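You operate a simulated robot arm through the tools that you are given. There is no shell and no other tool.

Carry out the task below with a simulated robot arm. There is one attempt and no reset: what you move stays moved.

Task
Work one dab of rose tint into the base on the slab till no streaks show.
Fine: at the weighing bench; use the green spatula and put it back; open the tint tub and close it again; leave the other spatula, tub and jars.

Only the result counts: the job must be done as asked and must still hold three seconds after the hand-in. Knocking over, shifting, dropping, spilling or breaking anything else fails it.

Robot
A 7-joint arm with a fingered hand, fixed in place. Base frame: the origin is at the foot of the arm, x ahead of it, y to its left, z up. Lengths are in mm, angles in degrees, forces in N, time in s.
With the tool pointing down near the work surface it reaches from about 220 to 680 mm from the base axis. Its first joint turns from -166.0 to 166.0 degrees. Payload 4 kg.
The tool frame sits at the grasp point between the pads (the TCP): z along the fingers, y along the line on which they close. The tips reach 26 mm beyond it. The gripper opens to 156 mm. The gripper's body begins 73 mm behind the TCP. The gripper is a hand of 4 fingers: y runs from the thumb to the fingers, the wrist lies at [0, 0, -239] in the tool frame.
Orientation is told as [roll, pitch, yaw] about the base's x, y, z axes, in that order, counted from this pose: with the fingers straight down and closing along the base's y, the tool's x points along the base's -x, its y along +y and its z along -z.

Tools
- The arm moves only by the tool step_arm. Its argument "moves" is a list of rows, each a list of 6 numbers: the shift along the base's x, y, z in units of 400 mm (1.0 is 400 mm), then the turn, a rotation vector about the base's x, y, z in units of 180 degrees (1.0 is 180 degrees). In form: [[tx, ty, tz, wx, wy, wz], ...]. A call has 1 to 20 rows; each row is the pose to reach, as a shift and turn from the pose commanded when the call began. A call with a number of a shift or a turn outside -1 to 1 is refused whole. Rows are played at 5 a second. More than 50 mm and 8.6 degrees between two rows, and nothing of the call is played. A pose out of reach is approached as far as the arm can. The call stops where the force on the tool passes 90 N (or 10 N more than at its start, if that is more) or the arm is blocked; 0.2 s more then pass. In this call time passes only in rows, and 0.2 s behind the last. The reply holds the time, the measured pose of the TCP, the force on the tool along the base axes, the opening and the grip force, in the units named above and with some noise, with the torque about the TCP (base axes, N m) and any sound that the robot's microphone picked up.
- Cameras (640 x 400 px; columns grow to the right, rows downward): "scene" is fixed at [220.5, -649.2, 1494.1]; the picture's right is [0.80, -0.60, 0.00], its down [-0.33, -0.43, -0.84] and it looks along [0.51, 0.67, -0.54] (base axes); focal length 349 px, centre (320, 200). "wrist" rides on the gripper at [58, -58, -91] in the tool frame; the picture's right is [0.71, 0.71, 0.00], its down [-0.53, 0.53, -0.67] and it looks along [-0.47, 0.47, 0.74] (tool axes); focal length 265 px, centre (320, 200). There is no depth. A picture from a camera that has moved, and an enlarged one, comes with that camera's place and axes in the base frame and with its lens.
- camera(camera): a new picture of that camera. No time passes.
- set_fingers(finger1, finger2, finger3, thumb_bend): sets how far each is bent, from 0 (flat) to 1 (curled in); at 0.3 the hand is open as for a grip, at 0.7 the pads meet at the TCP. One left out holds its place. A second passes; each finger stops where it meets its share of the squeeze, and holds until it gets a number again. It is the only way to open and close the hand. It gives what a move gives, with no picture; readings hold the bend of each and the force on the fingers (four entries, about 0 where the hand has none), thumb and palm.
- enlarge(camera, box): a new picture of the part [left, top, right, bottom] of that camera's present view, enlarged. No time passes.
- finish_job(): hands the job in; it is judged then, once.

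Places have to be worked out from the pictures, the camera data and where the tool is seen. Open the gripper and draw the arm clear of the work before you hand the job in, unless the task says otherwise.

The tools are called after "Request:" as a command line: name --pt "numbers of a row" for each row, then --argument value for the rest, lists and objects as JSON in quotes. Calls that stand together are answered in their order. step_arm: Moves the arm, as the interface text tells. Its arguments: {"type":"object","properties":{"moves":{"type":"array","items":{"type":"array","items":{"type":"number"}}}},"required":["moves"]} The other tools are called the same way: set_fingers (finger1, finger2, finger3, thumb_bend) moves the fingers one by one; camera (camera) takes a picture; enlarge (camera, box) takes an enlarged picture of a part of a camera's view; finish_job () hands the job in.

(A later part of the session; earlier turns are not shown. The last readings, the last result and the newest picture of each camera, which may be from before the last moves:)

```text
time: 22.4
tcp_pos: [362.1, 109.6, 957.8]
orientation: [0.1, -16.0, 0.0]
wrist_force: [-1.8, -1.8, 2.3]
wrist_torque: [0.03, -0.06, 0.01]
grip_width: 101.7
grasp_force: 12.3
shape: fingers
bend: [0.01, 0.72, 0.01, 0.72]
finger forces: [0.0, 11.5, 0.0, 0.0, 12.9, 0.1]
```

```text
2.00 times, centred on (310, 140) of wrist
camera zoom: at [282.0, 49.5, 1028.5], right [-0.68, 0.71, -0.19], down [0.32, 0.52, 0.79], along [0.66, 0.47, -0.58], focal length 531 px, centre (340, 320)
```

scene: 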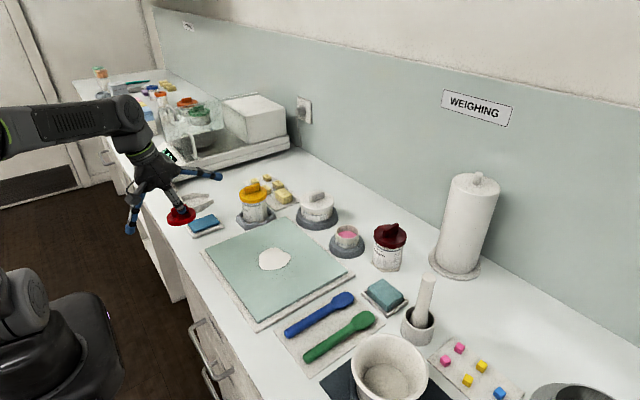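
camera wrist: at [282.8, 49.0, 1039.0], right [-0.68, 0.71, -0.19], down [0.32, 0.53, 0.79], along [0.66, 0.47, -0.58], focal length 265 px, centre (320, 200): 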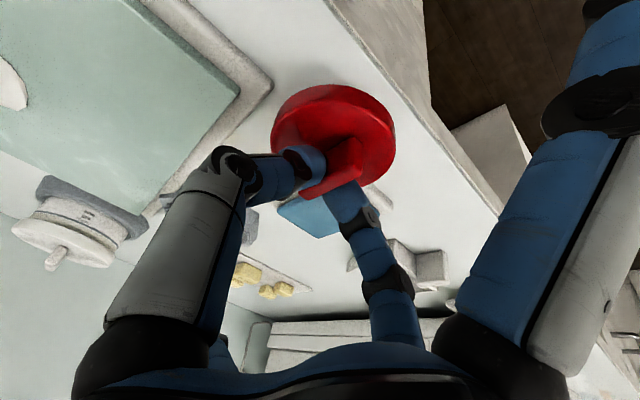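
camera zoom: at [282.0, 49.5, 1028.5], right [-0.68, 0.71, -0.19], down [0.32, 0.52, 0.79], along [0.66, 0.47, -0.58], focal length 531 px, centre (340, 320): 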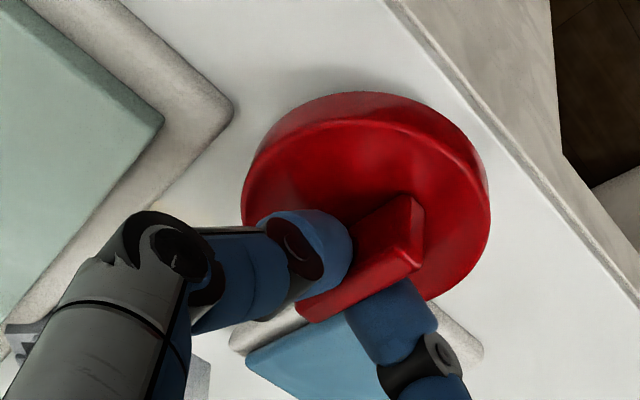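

Re-measuring with the wrist camera puts the lid at about (364, 106) with radius ≈33, roughly 10 mm clear of the tray and slab corners, so this may be the bench itself. I'll lower 1 mm at a time to confirm.

Request:
step_arm --pt "0 0 -0.0025 0 0 0" --pt "0 0 -0.0025 0 0 0"

Request:
step_arm --pt "0 0 -0.0025 0 0 0" --pt "0 0 -0.0025 0 0 0"

Request:
enlarge --camera "scene" --box '[170, 205, 240, 265]'

```text
time: 23.0
tcp_pos: [361.9, 110.3, 955.1]
orientation: [0.0, -16.1, -0.1]
wrist_force: [-1.1, -1.8, 2.3]
wrist_torque: [0.02, -0.01, 0.01]
grip_width: 101.6
grasp_force: 12.4
shape: fingers
bend: [0.01, 0.73, 0.01, 0.72]
finger forces: [0.0, 11.9, 0.0, 0.1, 13.0, 0.0]
```

```text
time: 23.6
tcp_pos: [361.8, 109.0, 954.1]
orientation: [0.0, -15.9, -0.2]
wrist_force: [-1.1, -0.8, 3.7]
wrist_torque: [0.05, 0.01, -0.04]
grip_width: 101.4
grasp_force: 12.8
shape: fingers
bend: [0.01, 0.73, 0.01, 0.72]
finger forces: [0.1, 12.1, 0.0, 0.0, 13.5, 0.1]
```

```text
6.67 times, centred on (205, 235) of scene
camera zoom: at [220.5, -649.2, 1494.1], right [0.8, -0.6, 0.0], down [-0.33, -0.43, -0.84], along [0.51, 0.67, -0.54], focal length 2326 px, centre (1087, -33)
```

zoom: 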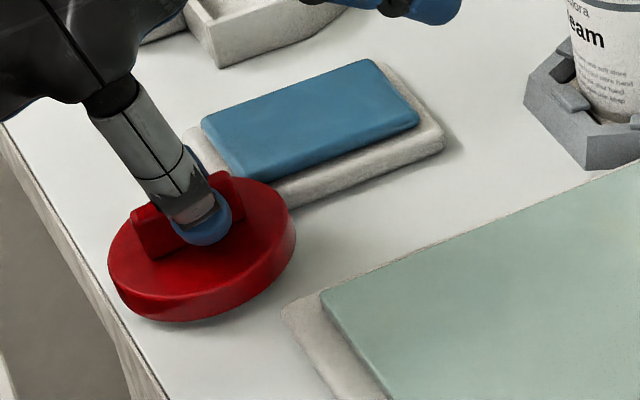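

The lid looks slightly tilted in the grip (−x side low), which fits a soft first contact on the bench. I'll press down another couple of millimetres so it levels out.

Request:
step_arm --pt "0 0 -0.003 0 0 0" --pt "0 0 -0.006 0 0 0"

Request:
enlarge --camera "scene" --box '[170, 205, 240, 265]'

Request:
enlarge --camera "wrist" --box '[190, 40, 430, 240]'

```text
time: 24.2
tcp_pos: [360.5, 108.6, 951.0]
orientation: [-0.1, -16.0, -0.1]
wrist_force: [-0.7, -2.9, 2.2]
wrist_torque: [0.07, -0.02, 0.01]
grip_width: 101.8
grasp_force: 12.8
shape: fingers
bend: [0.01, 0.73, 0.01, 0.72]
finger forces: [0.0, 12.2, 0.1, 0.0, 13.7, 0.0]
```

```text
6.67 times, centred on (205, 235) of scene
camera zoom: at [220.5, -649.2, 1494.1], right [0.8, -0.6, 0.0], down [-0.33, -0.43, -0.84], along [0.51, 0.67, -0.54], focal length 2326 px, centre (1087, -33)
```

zoom: 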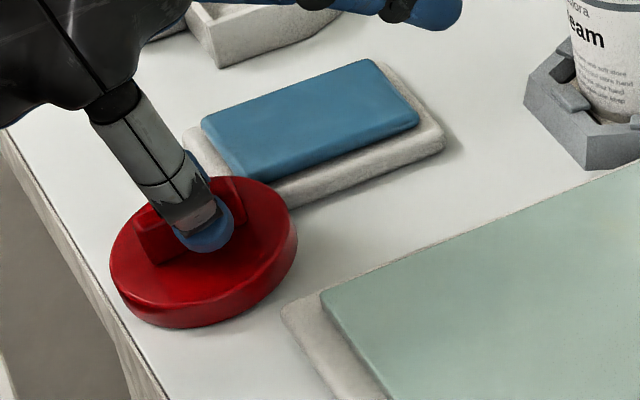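

```text
2.00 times, centred on (310, 140) of wrist
camera zoom: at [281.5, 49.4, 1023.6], right [-0.68, 0.71, -0.2], down [0.32, 0.53, 0.79], along [0.66, 0.47, -0.58], focal length 531 px, centre (340, 320)
```

zoom: 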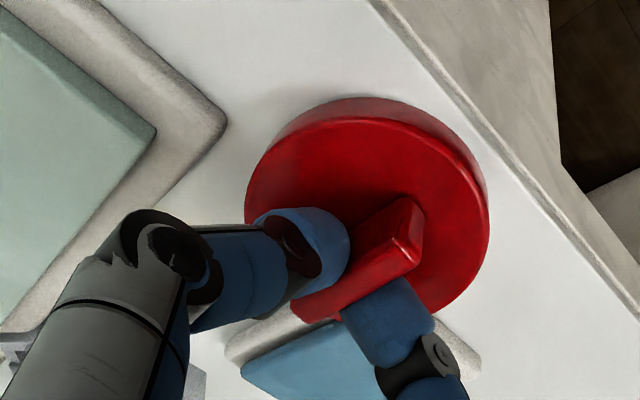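

The lid is pivoting flat with only about 2–3 N, and the tray hasn't moved. I'll go down slightly further until it sits fully flat.

Request:
step_arm --pt "0 0 -0.003 0 0 0" --pt "0 0 -0.006 0 0 0" --pt "0 0 -0.009 0 0 0"

Request:
enlarge --camera "scene" --box '[170, 205, 240, 265]'

```text
time: 25.0
tcp_pos: [363.0, 109.9, 949.4]
orientation: [0.2, -16.2, -0.1]
wrist_force: [-3.1, -5.4, 17.7]
wrist_torque: [-0.04, -0.07, 0.01]
grip_width: 101.8
grasp_force: 17.0
shape: fingers
bend: [0.01, 0.74, 0.01, 0.72]
finger forces: [0.0, 15.0, 0.0, 0.1, 18.0, 0.0]
```

```text
6.67 times, centred on (205, 235) of scene
camera zoom: at [220.5, -649.2, 1494.1], right [0.8, -0.6, 0.0], down [-0.33, -0.43, -0.84], along [0.51, 0.67, -0.54], focal length 2326 px, centre (1087, -33)
```

zoom: 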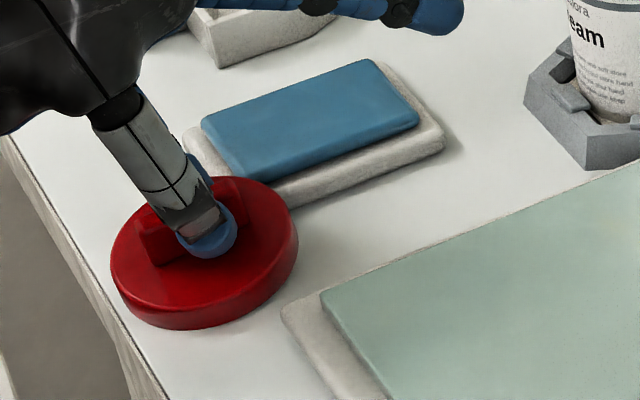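

Force has jumped to 18 N, so the lid is flat on the bench. I'll relax about 2 mm and open the pinch.

Request:
step_arm --pt "0 0 0.004 0 0 0"

Request:
set_fingers --finger2 0.6 --thumb_bend 0.6

Request:
enlarge --camera "scene" --box '[170, 205, 240, 265]'

```text
time: 25.4
tcp_pos: [362.1, 107.9, 950.7]
orientation: [0.1, -16.1, 0.0]
wrist_force: [0.7, -3.1, 12.0]
wrist_torque: [-0.02, -0.06, 0.03]
grip_width: 101.4
grasp_force: 14.0
shape: fingers
bend: [0.01, 0.74, 0.01, 0.72]
finger forces: [0.1, 14.5, 0.1, 0.0, 14.5, 0.0]
```

```text
time: 26.4
tcp_pos: [361.9, 108.2, 948.8]
orientation: [0.0, -16.0, -0.1]
wrist_force: [-1.6, -3.3, 6.5]
wrist_torque: [0.0, 0.05, 0.02]
grip_width: 105.7
grasp_force: 3.5
shape: fingers
bend: [0.01, 0.65, 0.01, 0.6]
finger forces: [0.1, 5.5, 0.0, 0.0, 0.8, 0.0]
```

```text
6.67 times, centred on (205, 235) of scene
camera zoom: at [220.5, -649.2, 1494.1], right [0.8, -0.6, 0.0], down [-0.33, -0.43, -0.84], along [0.51, 0.67, -0.54], focal length 2326 px, centre (1087, -33)
```

zoom: 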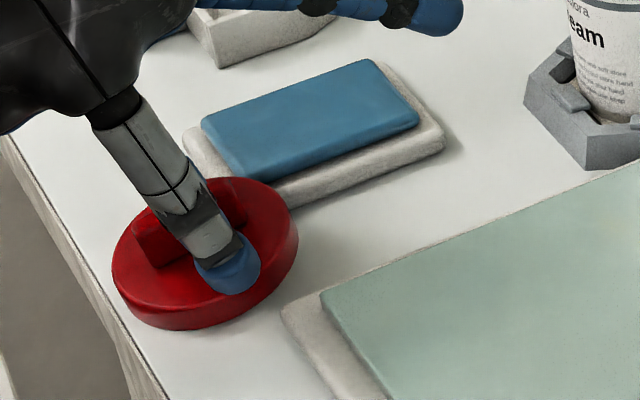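

Finger2 seems stopped by the lid top (6 N upward). I'll raise the hand straight up a little to free it, then continue.

Request:
step_arm --pt "0 0 0.01 0 0 0" --pt "0 0 0.02 0 0 0"

Request:
enlarge --camera "scene" --box '[170, 205, 240, 265]'

Request:
enlarge --camera "wrist" --box '[190, 40, 430, 240]'

```text
time: 27.0
tcp_pos: [362.2, 109.0, 958.1]
orientation: [0.0, -16.0, -0.1]
wrist_force: [-0.5, 0.2, -1.0]
wrist_torque: [0.0, 0.03, -0.01]
grip_width: 105.5
grasp_force: 0.0
shape: fingers
bend: [0.01, 0.6, 0.01, 0.6]
finger forces: [0.0, 0.0, 0.0, 0.1, 0.0, 0.0]
```

```text
6.67 times, centred on (205, 235) of scene
camera zoom: at [220.5, -649.2, 1494.1], right [0.8, -0.6, 0.0], down [-0.33, -0.43, -0.84], along [0.51, 0.67, -0.54], focal length 2326 px, centre (1087, -33)
```

zoom: 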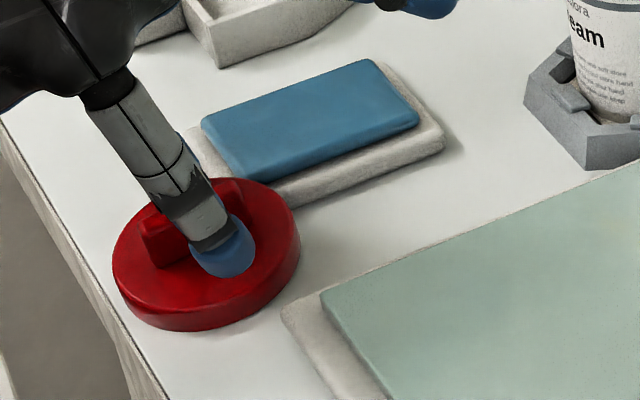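

```text
2.00 times, centred on (310, 140) of wrist
camera zoom: at [281.0, 49.1, 1029.5], right [-0.68, 0.71, -0.19], down [0.32, 0.53, 0.79], along [0.66, 0.47, -0.58], focal length 531 px, centre (340, 320)
```

zoom: 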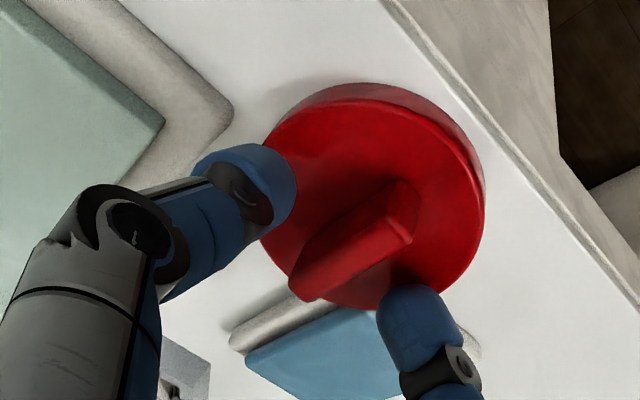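

The lid is down and released. I'll rise, level the tool, and set fingers to open; next comes the green spatula with a diagonal four-finger grip, which should resist twisting better than the pinch did.

Request:
step_arm --pt "0 0 0.05 0 0 0" --pt "0 0 0.1 0 0 0" --pt "0 0 0.17 0 0.03 0" --pt "0 0 0.25 0 0.06 0" --pt "0 0 0.3 0 0.0889 0"

Request:
enlarge --camera "scene" --box '[170, 205, 240, 265]'

Request:
camera --camera "wrist"

```text
time: 28.2
tcp_pos: [361.7, 106.8, 1079.8]
orientation: [0.0, 0.1, -0.1]
wrist_force: [0.6, -0.1, -0.3]
wrist_torque: [0.03, 0.01, 0.01]
grip_width: 105.8
grasp_force: 0.0
shape: fingers
bend: [0.0, 0.6, 0.0, 0.6]
finger forces: [0.1, 0.0, 0.0, 0.0, 0.0, 0.1]
```

```text
6.67 times, centred on (205, 235) of scene
camera zoom: at [220.5, -649.2, 1494.1], right [0.8, -0.6, 0.0], down [-0.33, -0.43, -0.84], along [0.51, 0.67, -0.54], focal length 2326 px, centre (1087, -33)
```

zoom: 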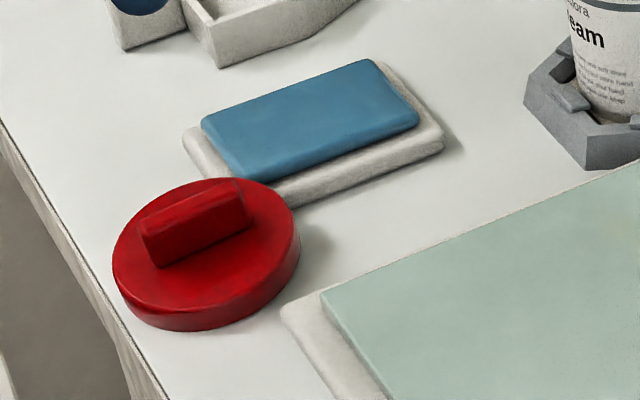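

```text
taken
camera wrist: at [304.8, 48.6, 1170.5], right [-0.71, 0.71, 0.0], down [0.53, 0.53, 0.67], along [0.47, 0.47, -0.74], focal length 265 px, centre (320, 200)
```

wrist: 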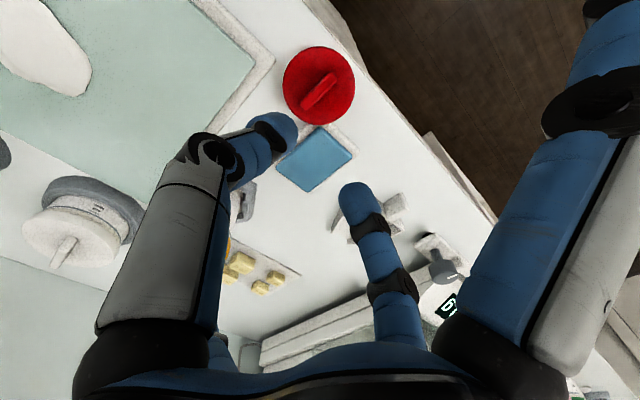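

I'll zoom on the lid to make sure it lies flat and isn't perched on the tray.

Request:
enlarge --camera "wrist" --box '[260, 30, 380, 200]'

```text
2.35 times, centred on (320, 115) of wrist
camera zoom: at [304.8, 48.6, 1170.5], right [-0.71, 0.71, 0.0], down [0.53, 0.53, 0.67], along [0.47, 0.47, -0.74], focal length 624 px, centre (320, 400)
```

zoom: 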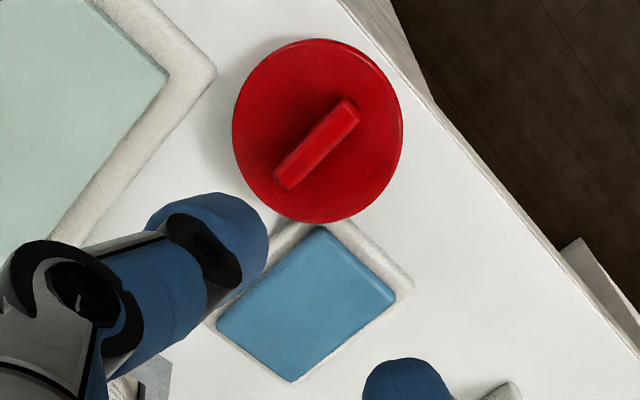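

The ellipse shape suggests the lid is tilted about 10°, perched on the tray's corner, and the tray hasn't moved. I'll re-grip it with a vertical tool and shift it about 10 mm toward the slab side.

Request:
step_arm --pt "0.005 0 -0.08 0 0 0" --pt "0.005 0 -0.16 0 0 0" --pt "0.005 0 -0.23 0 0 0" --pt "0.005 0 -0.27 0 0 0" --pt "0.005 0 -0.3 0 0 0"

Request:
camera --camera "wrist"

```text
time: 29.4
tcp_pos: [365.8, 107.7, 957.9]
orientation: [0.0, 0.1, -0.1]
wrist_force: [0.2, -0.6, 0.5]
wrist_torque: [0.01, 0.01, -0.01]
grip_width: 105.7
grasp_force: 0.1
shape: fingers
bend: [0.0, 0.6, 0.0, 0.6]
finger forces: [0.0, 0.0, 0.1, 0.0, 0.0, 0.0]
```

```text
taken
camera wrist: at [308.3, 49.2, 1049.5], right [-0.71, 0.71, 0.0], down [0.53, 0.53, 0.67], along [0.47, 0.47, -0.74], focal length 265 px, centre (320, 200)
```

wrist: 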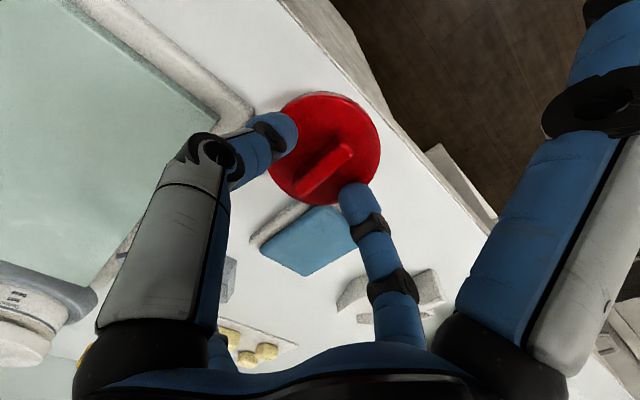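

The bar lies between the fingertips. Closing the pinch, then lifting a few millimetres.

Request:
set_fingers --finger2 0.78 --thumb_bend 0.78

Request:
step_arm --pt "0 0 0.015 0 0 0" --pt "-0.003 -0.01 0.03 0 0 0" --pt "-0.007 -0.025 0.03 0 0 0"

Request:
enlarge --camera "scene" --box '[170, 205, 240, 265]'

Request:
camera --camera "wrist"

```text
time: 30.4
tcp_pos: [365.6, 108.8, 959.2]
orientation: [0.0, 0.0, -0.2]
wrist_force: [0.4, -1.1, 0.0]
wrist_torque: [0.02, -0.02, 0.0]
grip_width: 101.5
grasp_force: 11.3
shape: fingers
bend: [0.0, 0.72, 0.0, 0.72]
finger forces: [0.0, 11.0, 0.0, 0.0, 10.9, 0.0]
```

```text
time: 31.2
tcp_pos: [361.9, 99.0, 969.1]
orientation: [0.0, 0.0, -0.1]
wrist_force: [0.4, -0.3, -0.1]
wrist_torque: [0.01, 0.01, 0.01]
grip_width: 101.6
grasp_force: 10.7
shape: fingers
bend: [0.0, 0.72, 0.0, 0.73]
finger forces: [0.0, 10.9, 0.0, 0.0, 10.9, 0.0]
```

```text
6.67 times, centred on (205, 235) of scene
camera zoom: at [220.5, -649.2, 1494.1], right [0.8, -0.6, 0.0], down [-0.33, -0.43, -0.84], along [0.51, 0.67, -0.54], focal length 2326 px, centre (1087, -33)
```

zoom: 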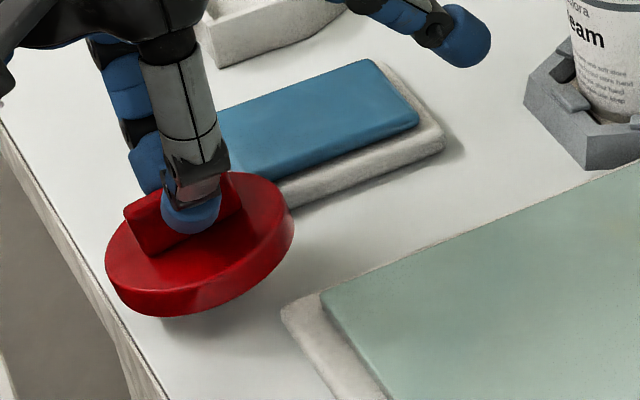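

```text
taken
camera wrist: at [304.0, 39.3, 1060.9], right [-0.71, 0.71, 0.0], down [0.53, 0.53, 0.67], along [0.47, 0.47, -0.74], focal length 265 px, centre (320, 200)
```

wrist: 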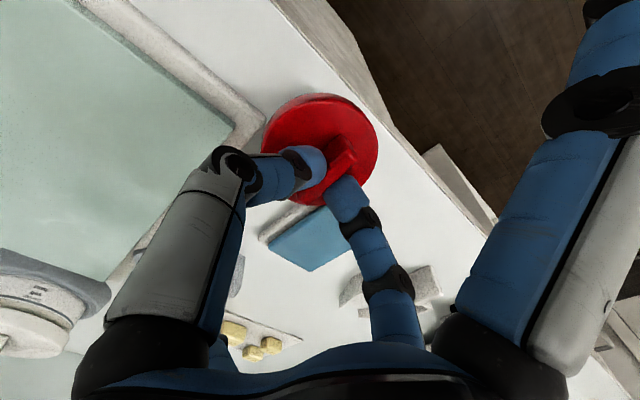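

The lid is off the tray; now I'll lower it at (362, 99), watching force.

Request:
step_arm --pt "0 0 -0.012 0 0 0" --pt "0 0 -0.022 0 0 0" --pt "0 0 -0.029 0 0 0" --pt "0 0 -0.034 0 0 0"

Request:
enlarge --camera "scene" --box '[170, 205, 240, 265]'

```text
time: 32.2
tcp_pos: [360.3, 98.3, 956.6]
orientation: [0.0, -0.1, -0.1]
wrist_force: [-0.7, -0.4, -0.3]
wrist_torque: [-0.01, -0.04, 0.05]
grip_width: 101.8
grasp_force: 10.9
shape: fingers
bend: [0.0, 0.72, 0.0, 0.73]
finger forces: [0.0, 10.9, 0.0, 0.1, 11.0, 0.1]
```

```text
6.67 times, centred on (205, 235) of scene
camera zoom: at [220.5, -649.2, 1494.1], right [0.8, -0.6, 0.0], down [-0.33, -0.43, -0.84], along [0.51, 0.67, -0.54], focal length 2326 px, centre (1087, -33)
```

zoom: 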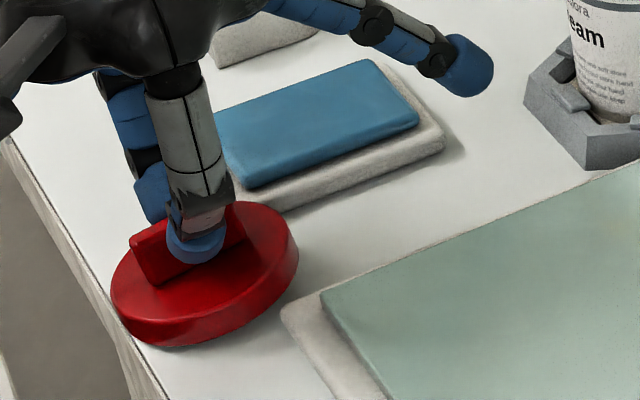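

No contact yet and the tray corner is nearly in view. Continuing down slowly.

Request:
step_arm --pt "0 -0.003 -0.005 0 0 0" --pt "0 -0.003 -0.01 0 0 0" --pt "0 -0.003 -0.015 0 0 0"

Request:
enlarge --camera "scene" --box '[170, 205, 240, 265]'

Request:
enlarge --camera "wrist" --box '[230, 60, 430, 260]'

```text
time: 33.0
tcp_pos: [360.9, 97.7, 951.3]
orientation: [0.2, -0.2, -0.1]
wrist_force: [2.9, -0.3, 18.5]
wrist_torque: [0.09, -0.01, 0.0]
grip_width: 101.5
grasp_force: 16.5
shape: fingers
bend: [0.0, 0.73, 0.0, 0.75]
finger forces: [0.0, 14.9, 0.0, 0.0, 17.6, 0.0]
```

```text
6.67 times, centred on (205, 235) of scene
camera zoom: at [220.5, -649.2, 1494.1], right [0.8, -0.6, 0.0], down [-0.33, -0.43, -0.84], along [0.51, 0.67, -0.54], focal length 2326 px, centre (1087, -33)
```

zoom: 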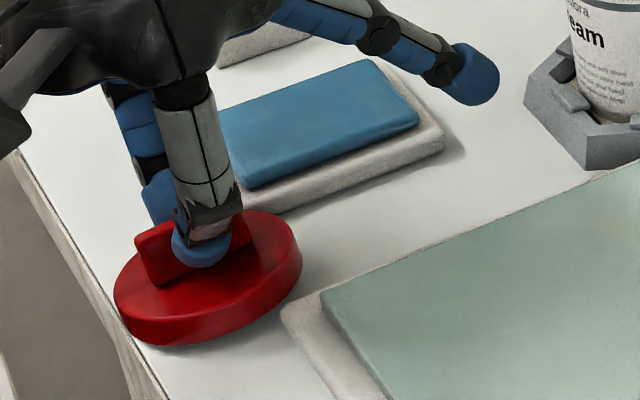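

```text
2.00 times, centred on (330, 160) of wrist
camera zoom: at [304.3, 38.3, 1042.2], right [-0.71, 0.71, 0.0], down [0.52, 0.52, 0.67], along [0.48, 0.47, -0.74], focal length 531 px, centre (300, 280)
```

zoom: 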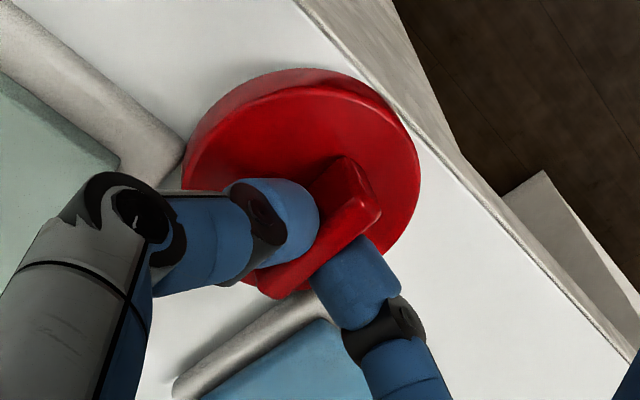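

Firm contact at 18 N, and the projected outline of a level lid matches the picture, so it's flat and clear of tray and slab. I'll relax, release, and rise.

Request:
step_arm --pt "0 0 0.006 0 0 0"

Request:
set_fingers --finger2 0.62 --thumb_bend 0.62

Request:
step_arm --pt "0 0 0.03 0 0 0" --pt "0 0 0.09 0 0 0" --pt "0 0 0.18 0 0 0" --pt "0 0 0.27 0 0 0" --pt "0 0 0.33 0 0 0"

Request:
enlarge --camera "wrist" --box '[240, 20, 400, 200]'

Request:
enlarge --camera "scene" --box '[170, 205, 240, 265]'

```text
time: 33.4
tcp_pos: [360.6, 96.1, 952.2]
orientation: [0.0, 0.0, -0.2]
wrist_force: [4.1, -0.6, 9.1]
wrist_torque: [0.06, -0.03, 0.01]
grip_width: 101.5
grasp_force: 14.2
shape: fingers
bend: [0.0, 0.73, 0.0, 0.74]
finger forces: [0.0, 13.3, 0.2, 0.0, 14.2, 0.0]
```

```text
time: 34.4
tcp_pos: [361.4, 96.9, 953.1]
orientation: [0.0, 0.0, -0.2]
wrist_force: [-0.2, 0.2, 0.2]
wrist_torque: [-0.03, 0.02, 0.0]
grip_width: 104.5
grasp_force: 0.0
shape: fingers
bend: [0.0, 0.62, 0.0, 0.62]
finger forces: [0.0, 0.0, 0.1, 0.0, 0.2, 0.1]
```

```text
time: 35.6
tcp_pos: [360.9, 96.7, 1086.4]
orientation: [0.1, -0.1, -0.1]
wrist_force: [0.7, -0.5, 0.5]
wrist_torque: [0.03, 0.01, -0.01]
grip_width: 104.8
grasp_force: 0.1
shape: fingers
bend: [0.0, 0.62, 0.0, 0.62]
finger forces: [0.2, 0.0, 0.0, 0.1, 0.0, 0.0]
```

```text
2.22 times, centred on (320, 110) of wrist
camera zoom: at [303.7, 38.0, 1177.3], right [-0.71, 0.71, 0.0], down [0.53, 0.52, 0.67], along [0.47, 0.47, -0.74], focal length 590 px, centre (320, 400)
```

zoom: 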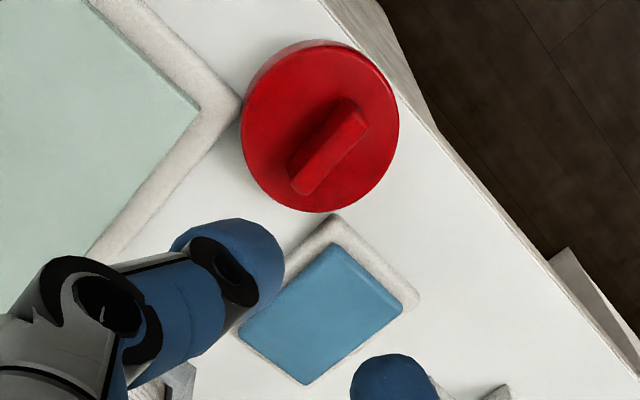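

```text
6.67 times, centred on (205, 235) of scene
camera zoom: at [220.5, -649.2, 1494.1], right [0.8, -0.6, 0.0], down [-0.33, -0.43, -0.84], along [0.51, 0.67, -0.54], focal length 2326 px, centre (1087, -33)
```

zoom: 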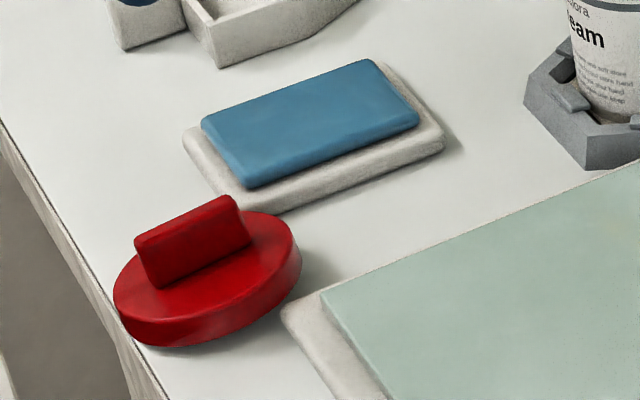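

The lid now sits level on the bench, clear of the tray. Next I'll open the hand and travel toward the green spatula while yawing −135°, so that later the blade can face back toward the robot.

Request:
set_fingers --finger1 0.35 --finger2 0.35 --finger3 0.35 --thumb_bend 0.35

Request:
step_arm --pt "0.01 -0.05 0 0 0 -0.045" --pt "0.02 -0.1 0 0 0 -0.09" --pt "0.03 -0.15 0 0 0 -0.135" --pt "0.04 -0.2 0 0 0 -0.18" --pt "0.05 -0.25 0 0 0 -0.225" --pt "0.06 -0.3 0 0 0 -0.27" --pt "0.07 -0.35 0 0 0 -0.315" --pt "0.08 -0.4 0 0 0 -0.36" --pt "0.09 -0.45 0 0 0 -0.405" --pt "0.1 -0.5 0 0 0 -0.45" --pt "0.11 -0.55 0 0 0 -0.495" --pt "0.12 -0.6 0 0 0 -0.54" --pt "0.13 -0.65 0 0 0 -0.585" --pt "0.14 -0.7 0 0 0 -0.63" --pt "0.15 -0.75 0 0 0 -0.675" --pt "0.16 -0.8 0 0 0 -0.715" --pt "0.17 -0.85 0 0 0 -0.75"

Request:
camera --camera "wrist"

Request:
camera --camera "scene"

```text
time: 36.6
tcp_pos: [360.7, 97.3, 1085.4]
orientation: [0.0, 0.0, -0.1]
wrist_force: [-0.3, -0.4, 0.6]
wrist_torque: [0.01, 0.02, -0.03]
grip_width: 93.4
grasp_force: 0.0
shape: fingers
bend: [0.35, 0.35, 0.35, 0.35]
finger forces: [0.0, 0.0, 0.1, 0.1, 0.0, 0.0]
```

```text
time: 40.2
tcp_pos: [339.3, -423.4, 1124.5]
orientation: [-1.0, -1.1, -126.6]
wrist_force: [-0.7, -0.1, 0.0]
wrist_torque: [0.02, 0.02, 0.01]
grip_width: 93.2
grasp_force: 0.0
shape: fingers
bend: [0.35, 0.35, 0.35, 0.35]
finger forces: [0.0, 0.0, 0.0, 0.1, 0.0, 0.0]
out of reach, approached as far as the arm can: row 11, 12, 13, 14, 15, 16, 17
```

```text
taken
camera wrist: at [330.9, -342.6, 1214.9], right [0.99, 0.15, -0.02], down [0.12, -0.73, 0.67], along [0.08, -0.66, -0.74], focal length 265 px, centre (320, 200)
```

wrist: 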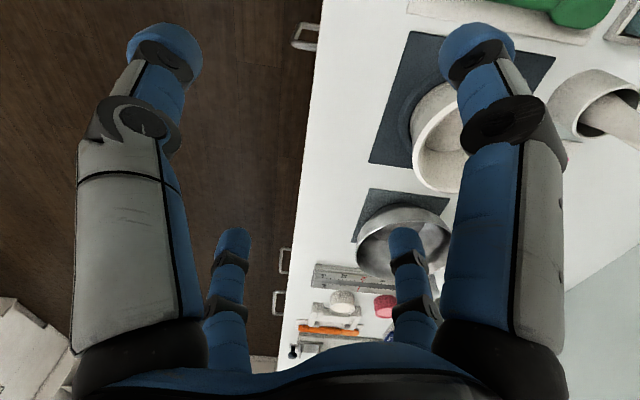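

```text
taken
```

scene: 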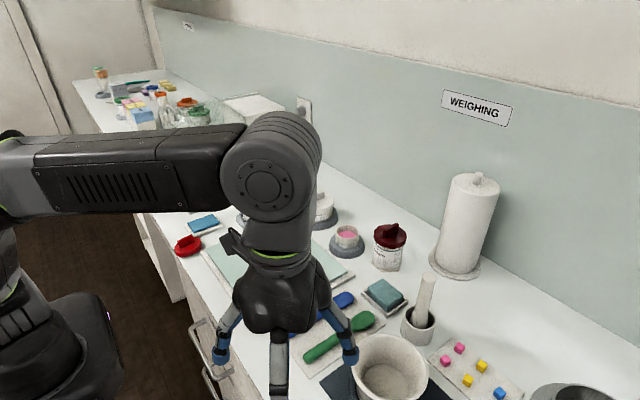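

The wrist's spin limit is near −70° relative to the arm, and the arm drifted off at height; nothing was near it. I'll instead use yaw −45° for the pickup and rotate positively later. Coming back now.

Request:
step_arm --pt "0.022 0.022 0 0 0 0.045" --pt "0.045 0.045 0 0 0 0.09" --pt "0.067 0.067 0 0 0 0.135" --pt "0.09 0.09 0 0 0 0.18" --pt "0.112 0.112 0 0 0 0.225" --pt "0.135 0.135 0 0 0 0.27" --pt "0.157 0.157 0 0 0 0.315" --pt "0.18 0.18 0 0 0 0.36" --pt "0.2 0.2 0 0 0 0.405" --pt "0.225 0.225 0 0 0 0.453"

Request:
camera --camera "wrist"

Request:
camera --camera "scene"

```text
time: 42.4
tcp_pos: [430.2, -333.1, 1118.1]
orientation: [-0.9, -0.9, -44.8]
wrist_force: [0.5, 0.0, 0.2]
wrist_torque: [0.01, 0.0, 0.01]
grip_width: 93.2
grasp_force: 0.1
shape: fingers
bend: [0.35, 0.35, 0.35, 0.35]
finger forces: [0.0, 0.1, 0.0, 0.1, 0.1, 0.0]
```

```text
taken
camera wrist: at [349.0, -332.9, 1208.7], right [0.0, 1.0, -0.02], down [0.74, 0.02, 0.67], along [0.67, -0.01, -0.74], focal length 265 px, centre (320, 200)
```

wrist: 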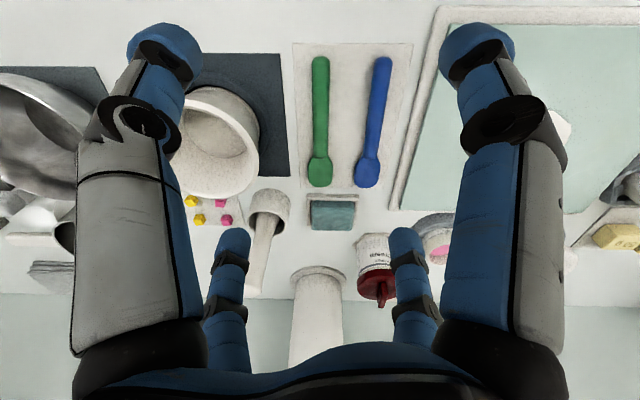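

```text
taken
```

scene: 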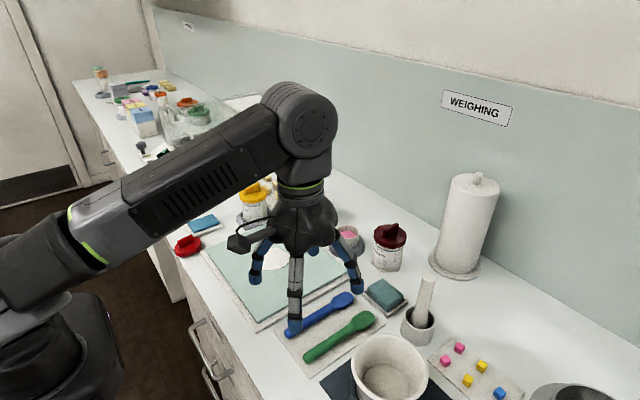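

Both spatulas are in clear view, looking along +x. I'll enlarge to measure the green one.

Request:
enlarge --camera "wrist" --box '[260, 40, 430, 200]'

```text
2.50 times, centred on (345, 120) of wrist
camera zoom: at [349.0, -332.9, 1208.7], right [0.0, 1.0, -0.02], down [0.74, 0.02, 0.67], along [0.67, -0.01, -0.74], focal length 664 px, centre (258, 400)
```

zoom: 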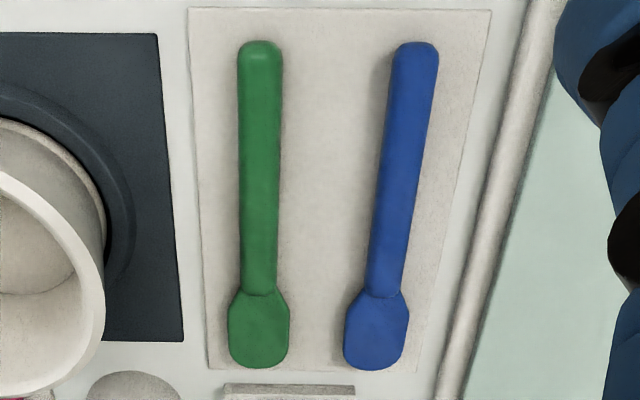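

The green handle's axis is at y≈−337, from x≈422 to 543, with the blade out to x≈598. I'll narrow the fingers so they clear the blue spatula, correct the small roll, and move above the grip point (478, −337).

Request:
set_fingers --finger1 0.55 --finger2 0.55 --finger3 0.55 --thumb_bend 0.55

Request:
step_arm --pt "0.03 -0.003 -0.07 0.002 0 0" --pt "0.06 -0.006 -0.14 0.004 0 0" --pt "0.09 -0.009 -0.21 0.006 0 0" --pt "0.12 -0.01 -0.28 0.007 0 0"

Request:
camera --camera "wrist"

Request:
enlarge --camera "scene" --box '[260, 220, 440, 400]'

```text
time: 43.4
tcp_pos: [430.7, -334.6, 1117.2]
orientation: [-0.9, -0.8, -45.0]
wrist_force: [0.6, 0.5, -1.4]
wrist_torque: [0.01, -0.02, -0.01]
grip_width: 37.3
grasp_force: 0.1
shape: fingers
bend: [0.55, 0.55, 0.55, 0.55]
finger forces: [0.1, 0.0, 0.0, 0.0, 0.0, 0.0]
```

```text
time: 44.4
tcp_pos: [479.5, -336.9, 1004.3]
orientation: [0.1, -0.1, -45.0]
wrist_force: [-0.6, -0.8, 0.4]
wrist_torque: [0.01, 0.01, 0.03]
grip_width: 37.0
grasp_force: 0.1
shape: fingers
bend: [0.55, 0.55, 0.55, 0.55]
finger forces: [0.0, 0.0, 0.0, 0.0, 0.0, 0.1]
```

```text
taken
camera wrist: at [397.7, -338.5, 1096.5], right [0.0, 1.0, 0.0], down [0.74, 0.0, 0.67], along [0.67, 0.0, -0.74], focal length 265 px, centre (320, 200)
```

wrist: 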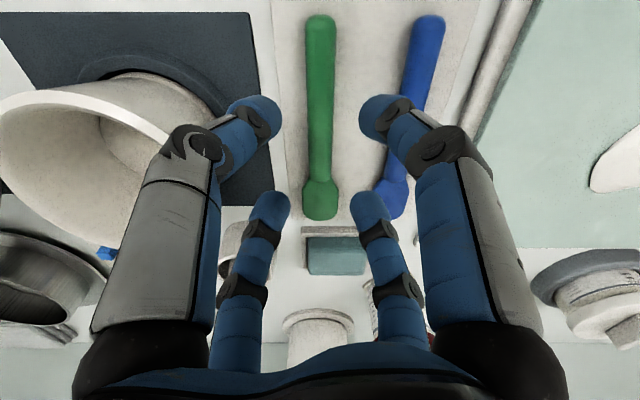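

```text
2.22 times, centred on (350, 310) of scene
camera zoom: at [220.5, -649.2, 1494.1], right [0.8, -0.6, 0.0], down [-0.33, -0.43, -0.84], along [0.51, 0.67, -0.54], focal length 775 px, centre (253, -44)
```

zoom: 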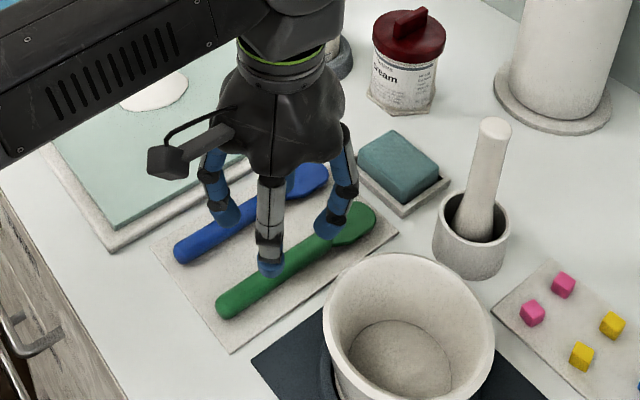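

The handle lies exactly under the TCP, and the bowl stays at least about 10 mm clear of the fingers. Descending to z≈936, where the tips are just above the mat.

Request:
step_arm --pt "0 -0.001 -0.05 0 0 0" --pt "0 -0.001 -0.09 0 0 0" --pt "0 -0.001 -0.13 0 0 0" --pt "0 -0.001 -0.155 0 0 0" --pt "0 -0.001 -0.17 0 0 0"

Request:
camera --camera "wrist"

Request:
enlarge --camera "scene" --box '[260, 220, 440, 400]'

```text
time: 45.6
tcp_pos: [477.1, -337.0, 938.7]
orientation: [0.1, -0.3, -45.0]
wrist_force: [-2.4, 0.8, 25.1]
wrist_torque: [0.37, 0.39, -0.07]
grip_width: 36.9
grasp_force: 12.2
shape: fingers
bend: [0.54, 0.55, 0.55, 0.55]
finger forces: [13.0, 4.6, 2.2, 0.1, 5.2, 0.0]
```

```text
taken
camera wrist: at [395.9, -338.3, 1029.0], right [0.0, 1.0, 0.0], down [0.74, 0.0, 0.67], along [0.67, 0.0, -0.74], focal length 265 px, centre (320, 200)
```

wrist: 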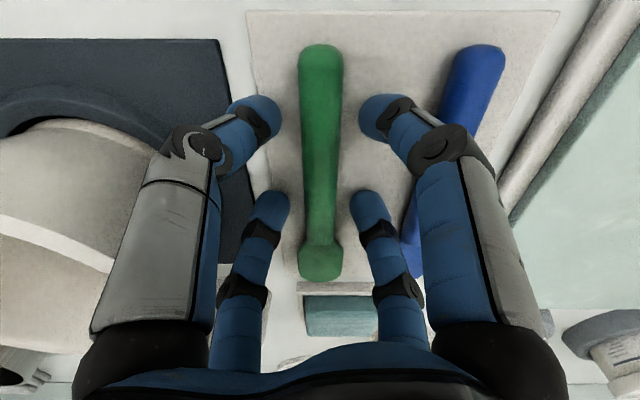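

```text
2.22 times, centred on (350, 310) of scene
camera zoom: at [220.5, -649.2, 1494.1], right [0.8, -0.6, 0.0], down [-0.33, -0.43, -0.84], along [0.51, 0.67, -0.54], focal length 775 px, centre (253, -44)
```

zoom: 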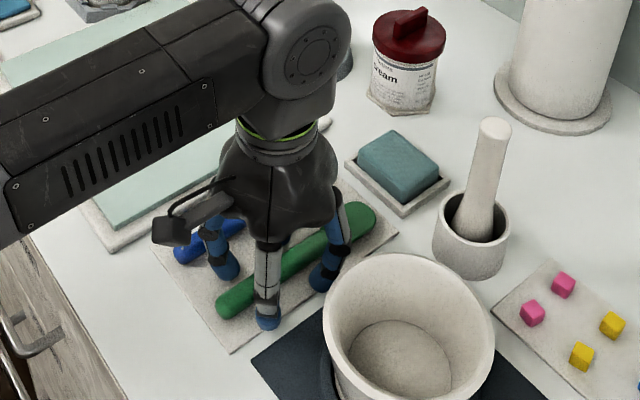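

The fingertips touch the mat (25 N), so the tips are a bit longer at this bend. I'll raise about 7 mm and then close all four fingers on the handle.

Request:
step_arm --pt "0 0 0.0175 0 0 0"

Request:
set_fingers --finger1 0.6 --finger2 0.6 --finger3 0.6 --thumb_bend 0.6

Request:
camera --camera "wrist"

```text
time: 46.0
tcp_pos: [476.8, -337.5, 941.4]
orientation: [-0.1, 0.0, -45.0]
wrist_force: [-0.7, -0.5, 0.3]
wrist_torque: [0.02, 0.01, -0.02]
grip_width: 36.8
grasp_force: 0.0
shape: fingers
bend: [0.55, 0.55, 0.55, 0.55]
finger forces: [0.1, 0.1, 0.0, 0.0, 0.0, 0.1]
```

```text
time: 47.0
tcp_pos: [476.5, -337.0, 943.1]
orientation: [0.1, -0.1, -45.0]
wrist_force: [-0.3, 0.6, -0.9]
wrist_torque: [0.0, 0.0, 0.01]
grip_width: 23.5
grasp_force: 0.0
shape: fingers
bend: [0.6, 0.6, 0.6, 0.6]
finger forces: [0.0, 0.0, 0.1, 0.0, 0.1, 0.1]
```

```text
taken
camera wrist: at [395.8, -338.6, 1034.2], right [0.0, 1.0, 0.0], down [0.74, 0.0, 0.67], along [0.67, 0.0, -0.74], focal length 265 px, centre (320, 200)
```

wrist: 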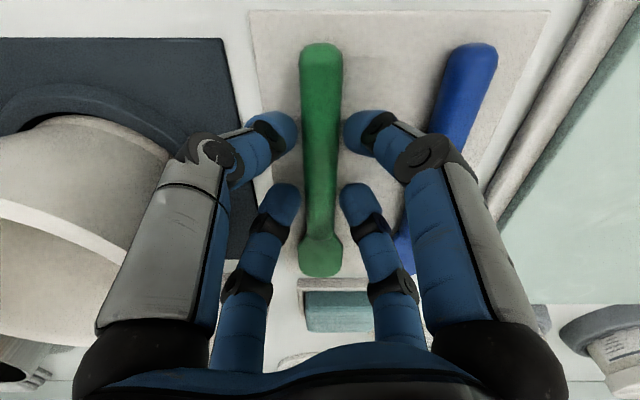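

Fingers are symmetric about the handle with no contact yet. Closing firmly.

Request:
set_fingers --finger1 0.78 --finger2 0.78 --finger3 0.78 --thumb_bend 0.78

Request:
camera --camera "wrist"

Request:
enlarge --camera "scene" --box '[290, 260, 390, 380]'

```text
time: 48.0
tcp_pos: [476.1, -337.4, 944.3]
orientation: [-0.1, -0.1, -45.1]
wrist_force: [-0.7, -0.1, 0.1]
wrist_torque: [-0.04, -0.07, 0.03]
grip_width: 14.4
grasp_force: 21.7
shape: fingers
bend: [0.64, 0.62, 0.73, 0.66]
finger forces: [11.1, 9.6, 9.4, 0.0, 13.7, 0.0]
```

```text
taken
camera wrist: at [395.8, -338.6, 1034.1], right [0.0, 1.0, 0.0], down [0.74, 0.0, 0.67], along [0.67, 0.0, -0.74], focal length 265 px, centre (320, 200)
```

wrist: 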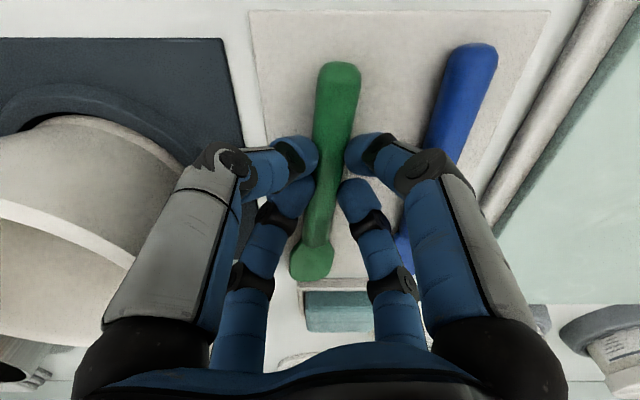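

```text
3.33 times, centred on (340, 320) of scene
camera zoom: at [220.5, -649.2, 1494.1], right [0.8, -0.6, 0.0], down [-0.33, -0.43, -0.84], along [0.51, 0.67, -0.54], focal length 1163 px, centre (253, -200)
```

zoom: 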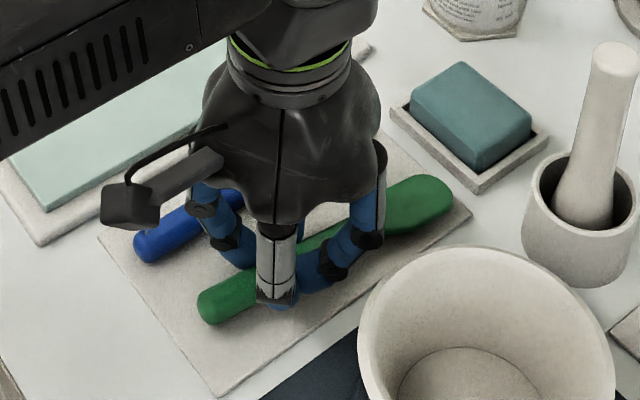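

The grip is solid (≈10–14 N per finger), though the handle yawed several degrees as it closed. I'll lift a little and see how it holds.

Request:
step_arm --pt "0 0 0.02 0 0 0" --pt "0 0 0.05 0 0 0" --pt "0 0 0.1 0 0 0" --pt "0 0 0.15 0 0 0"

Request:
camera --camera "wrist"

Request:
camera --camera "scene"

Request:
enlarge --camera "scene" --box '[280, 230, 400, 380]'

```text
time: 49.0
tcp_pos: [479.2, -339.3, 1002.8]
orientation: [0.0, 0.0, -45.0]
wrist_force: [-0.2, -0.3, -0.6]
wrist_torque: [0.0, 0.04, -0.01]
grip_width: 14.1
grasp_force: 21.7
shape: fingers
bend: [0.64, 0.62, 0.74, 0.66]
finger forces: [11.1, 9.3, 9.0, 0.0, 14.5, 0.0]
```

```text
taken
camera wrist: at [397.3, -339.8, 1094.8], right [0.0, 1.0, 0.0], down [0.74, 0.0, 0.67], along [0.67, 0.0, -0.74], focal length 265 px, centre (320, 200)
```

wrist: 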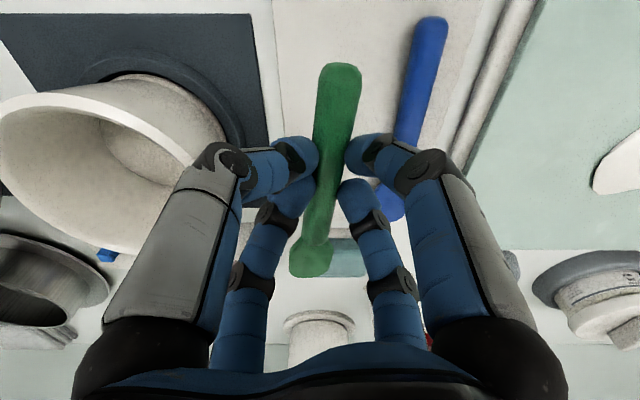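

```text
taken
```

scene: 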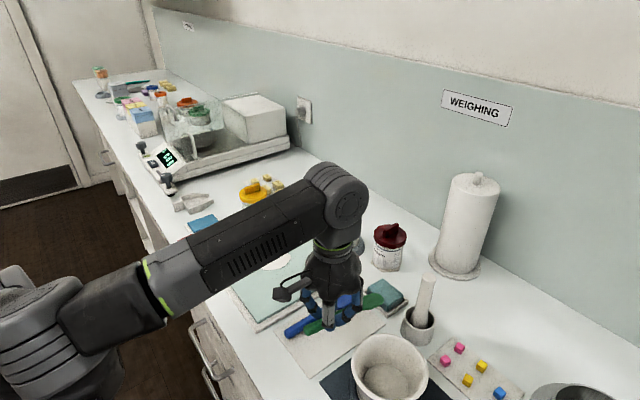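

```text
2.67 times, centred on (340, 305) of scene
camera zoom: at [220.5, -649.2, 1494.1], right [0.8, -0.6, 0.0], down [-0.33, -0.43, -0.84], along [0.51, 0.67, -0.54], focal length 930 px, centre (267, -80)
```

zoom: 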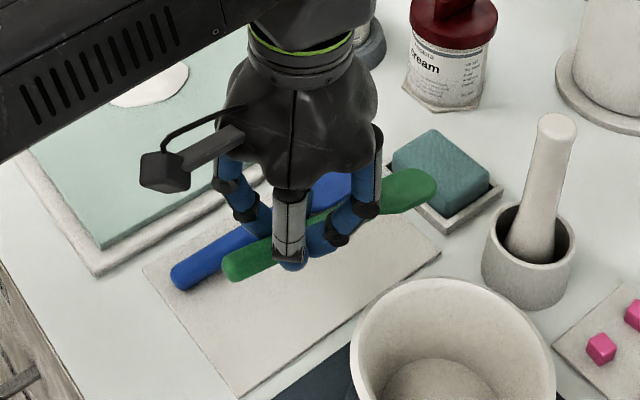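

The spatula holds firmly, with the blade tip about 121 mm ahead of the TCP, 32 mm below it, and yawed about −6°. I'll rise and move over the slab area, then turn it so the blade points back toward the robot.

Request:
step_arm --pt "0 0 0.08 0 0 0" --pt "0 0.03 0.16 0 0 0" --pt "0 0.1 0.24 0 0 0" --pt "0 0.2 0.3 0 0 0" --pt "0 0.3 0.3 0 0 0" --pt "0 0.4 0.3 0 0 0" --pt "0 0.5 0.3 0 0 0"

Request:
step_arm --pt "0 0 0 0 0 0.045" --pt "0 0 0 0 0 0.09" --pt "0 0 0 0 0 0.135" --pt "0 0 0 0 0 0.18" --pt "0 0 0 0 0 0.225" --pt "0 0 0 0 0 0.27" --pt "0 0 0 0 0 0.315" --pt "0 0 0 0 0 0.36" --pt "0 0 0 0 0 0.405" --pt "0 0 0 0 0 0.45" --pt "0 0 0 0 0 0.495" --pt "0 0 0 0 0 0.54"

Request:
camera --camera "scene"

```text
time: 50.6
tcp_pos: [477.5, -138.8, 1123.4]
orientation: [0.0, -0.1, -44.9]
wrist_force: [-0.5, 0.1, -1.2]
wrist_torque: [0.01, -0.01, -0.01]
grip_width: 14.3
grasp_force: 22.3
shape: fingers
bend: [0.64, 0.62, 0.74, 0.67]
finger forces: [11.1, 9.4, 9.2, 0.0, 14.7, 0.0]
```

```text
time: 53.2
tcp_pos: [479.1, -138.6, 1123.8]
orientation: [0.0, 0.0, 52.5]
wrist_force: [0.1, 0.2, -0.8]
wrist_torque: [0.0, 0.01, -0.01]
grip_width: 14.4
grasp_force: 22.0
shape: fingers
bend: [0.64, 0.62, 0.74, 0.67]
finger forces: [11.0, 9.2, 9.5, 0.0, 14.7, 0.0]
```

```text
taken
```

scene: 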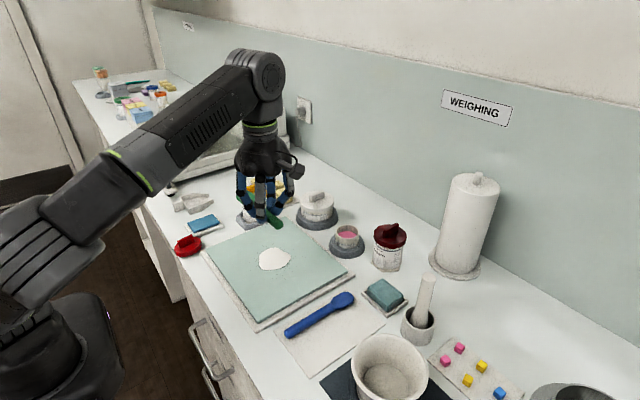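

Rotation is working well. Continuing the yaw another 77°, then checking where the blade points.

Request:
step_arm --pt "0 0 0 0 0 0.043" --pt "0 0 0 0 0 0.086" --pt "0 0 0 0 0 0.129" --pt "0 0 0 0 0 0.171" --pt "0 0 0 0 0 0.214" --pt "0 0 0 0 0 0.257" --pt "0 0 0 0 0 0.3" --pt "0 0 0 0 0 0.343" --pt "0 0 0 0 0 0.386" --pt "0 0 0 0 0 0.428"

Request:
step_arm --pt "0 0 0 -0.0085 -0.0436 0" --pt "0 0 0 -0.017 -0.0873 0" --pt "0 0 0 -0.0255 -0.1309 0" --pt "0 0 0 -0.034 -0.1746 0" --pt "0 0 0 -0.0424 -0.2182 0" --pt "0 0 0 -0.0477 -0.2455 0"

Request:
camera --camera "scene"

Request:
camera --camera "wrist"

```text
time: 55.4
tcp_pos: [477.7, -137.4, 1124.0]
orientation: [0.0, -0.2, 129.5]
wrist_force: [-0.6, -0.4, 1.1]
wrist_torque: [0.0, -0.03, 0.01]
grip_width: 14.5
grasp_force: 22.6
shape: fingers
bend: [0.64, 0.62, 0.74, 0.67]
finger forces: [10.9, 9.1, 9.4, 0.0, 14.9, 0.1]
```

```text
time: 56.8
tcp_pos: [477.0, -137.5, 1125.2]
orientation: [-32.6, 32.9, 119.4]
wrist_force: [-0.8, 0.3, 0.2]
wrist_torque: [-0.02, 0.01, -0.01]
grip_width: 14.2
grasp_force: 22.4
shape: fingers
bend: [0.64, 0.62, 0.74, 0.67]
finger forces: [11.0, 9.0, 9.7, 0.0, 14.9, 0.0]
```

```text
taken
```

scene: 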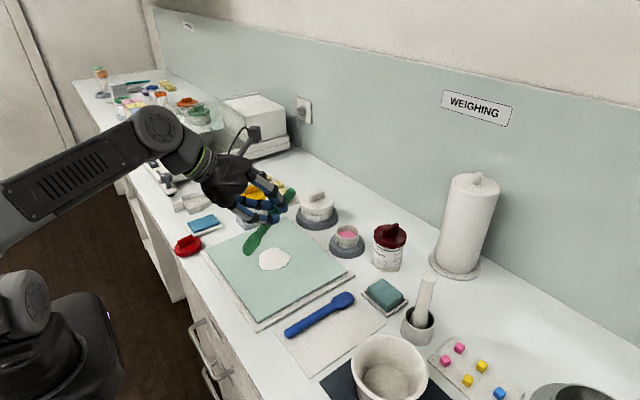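

```text
taken
camera wrist: at [473.4, -129.9, 1246.6], right [-0.13, -0.99, 0.07], down [-0.99, 0.12, -0.05], along [0.04, -0.07, -1.0], focal length 265 px, centre (320, 200)
```

wrist: 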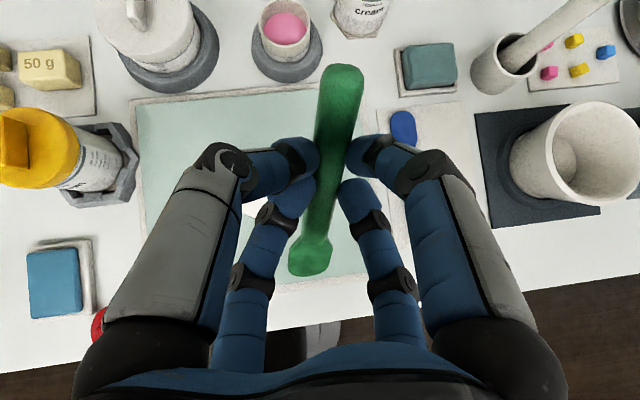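

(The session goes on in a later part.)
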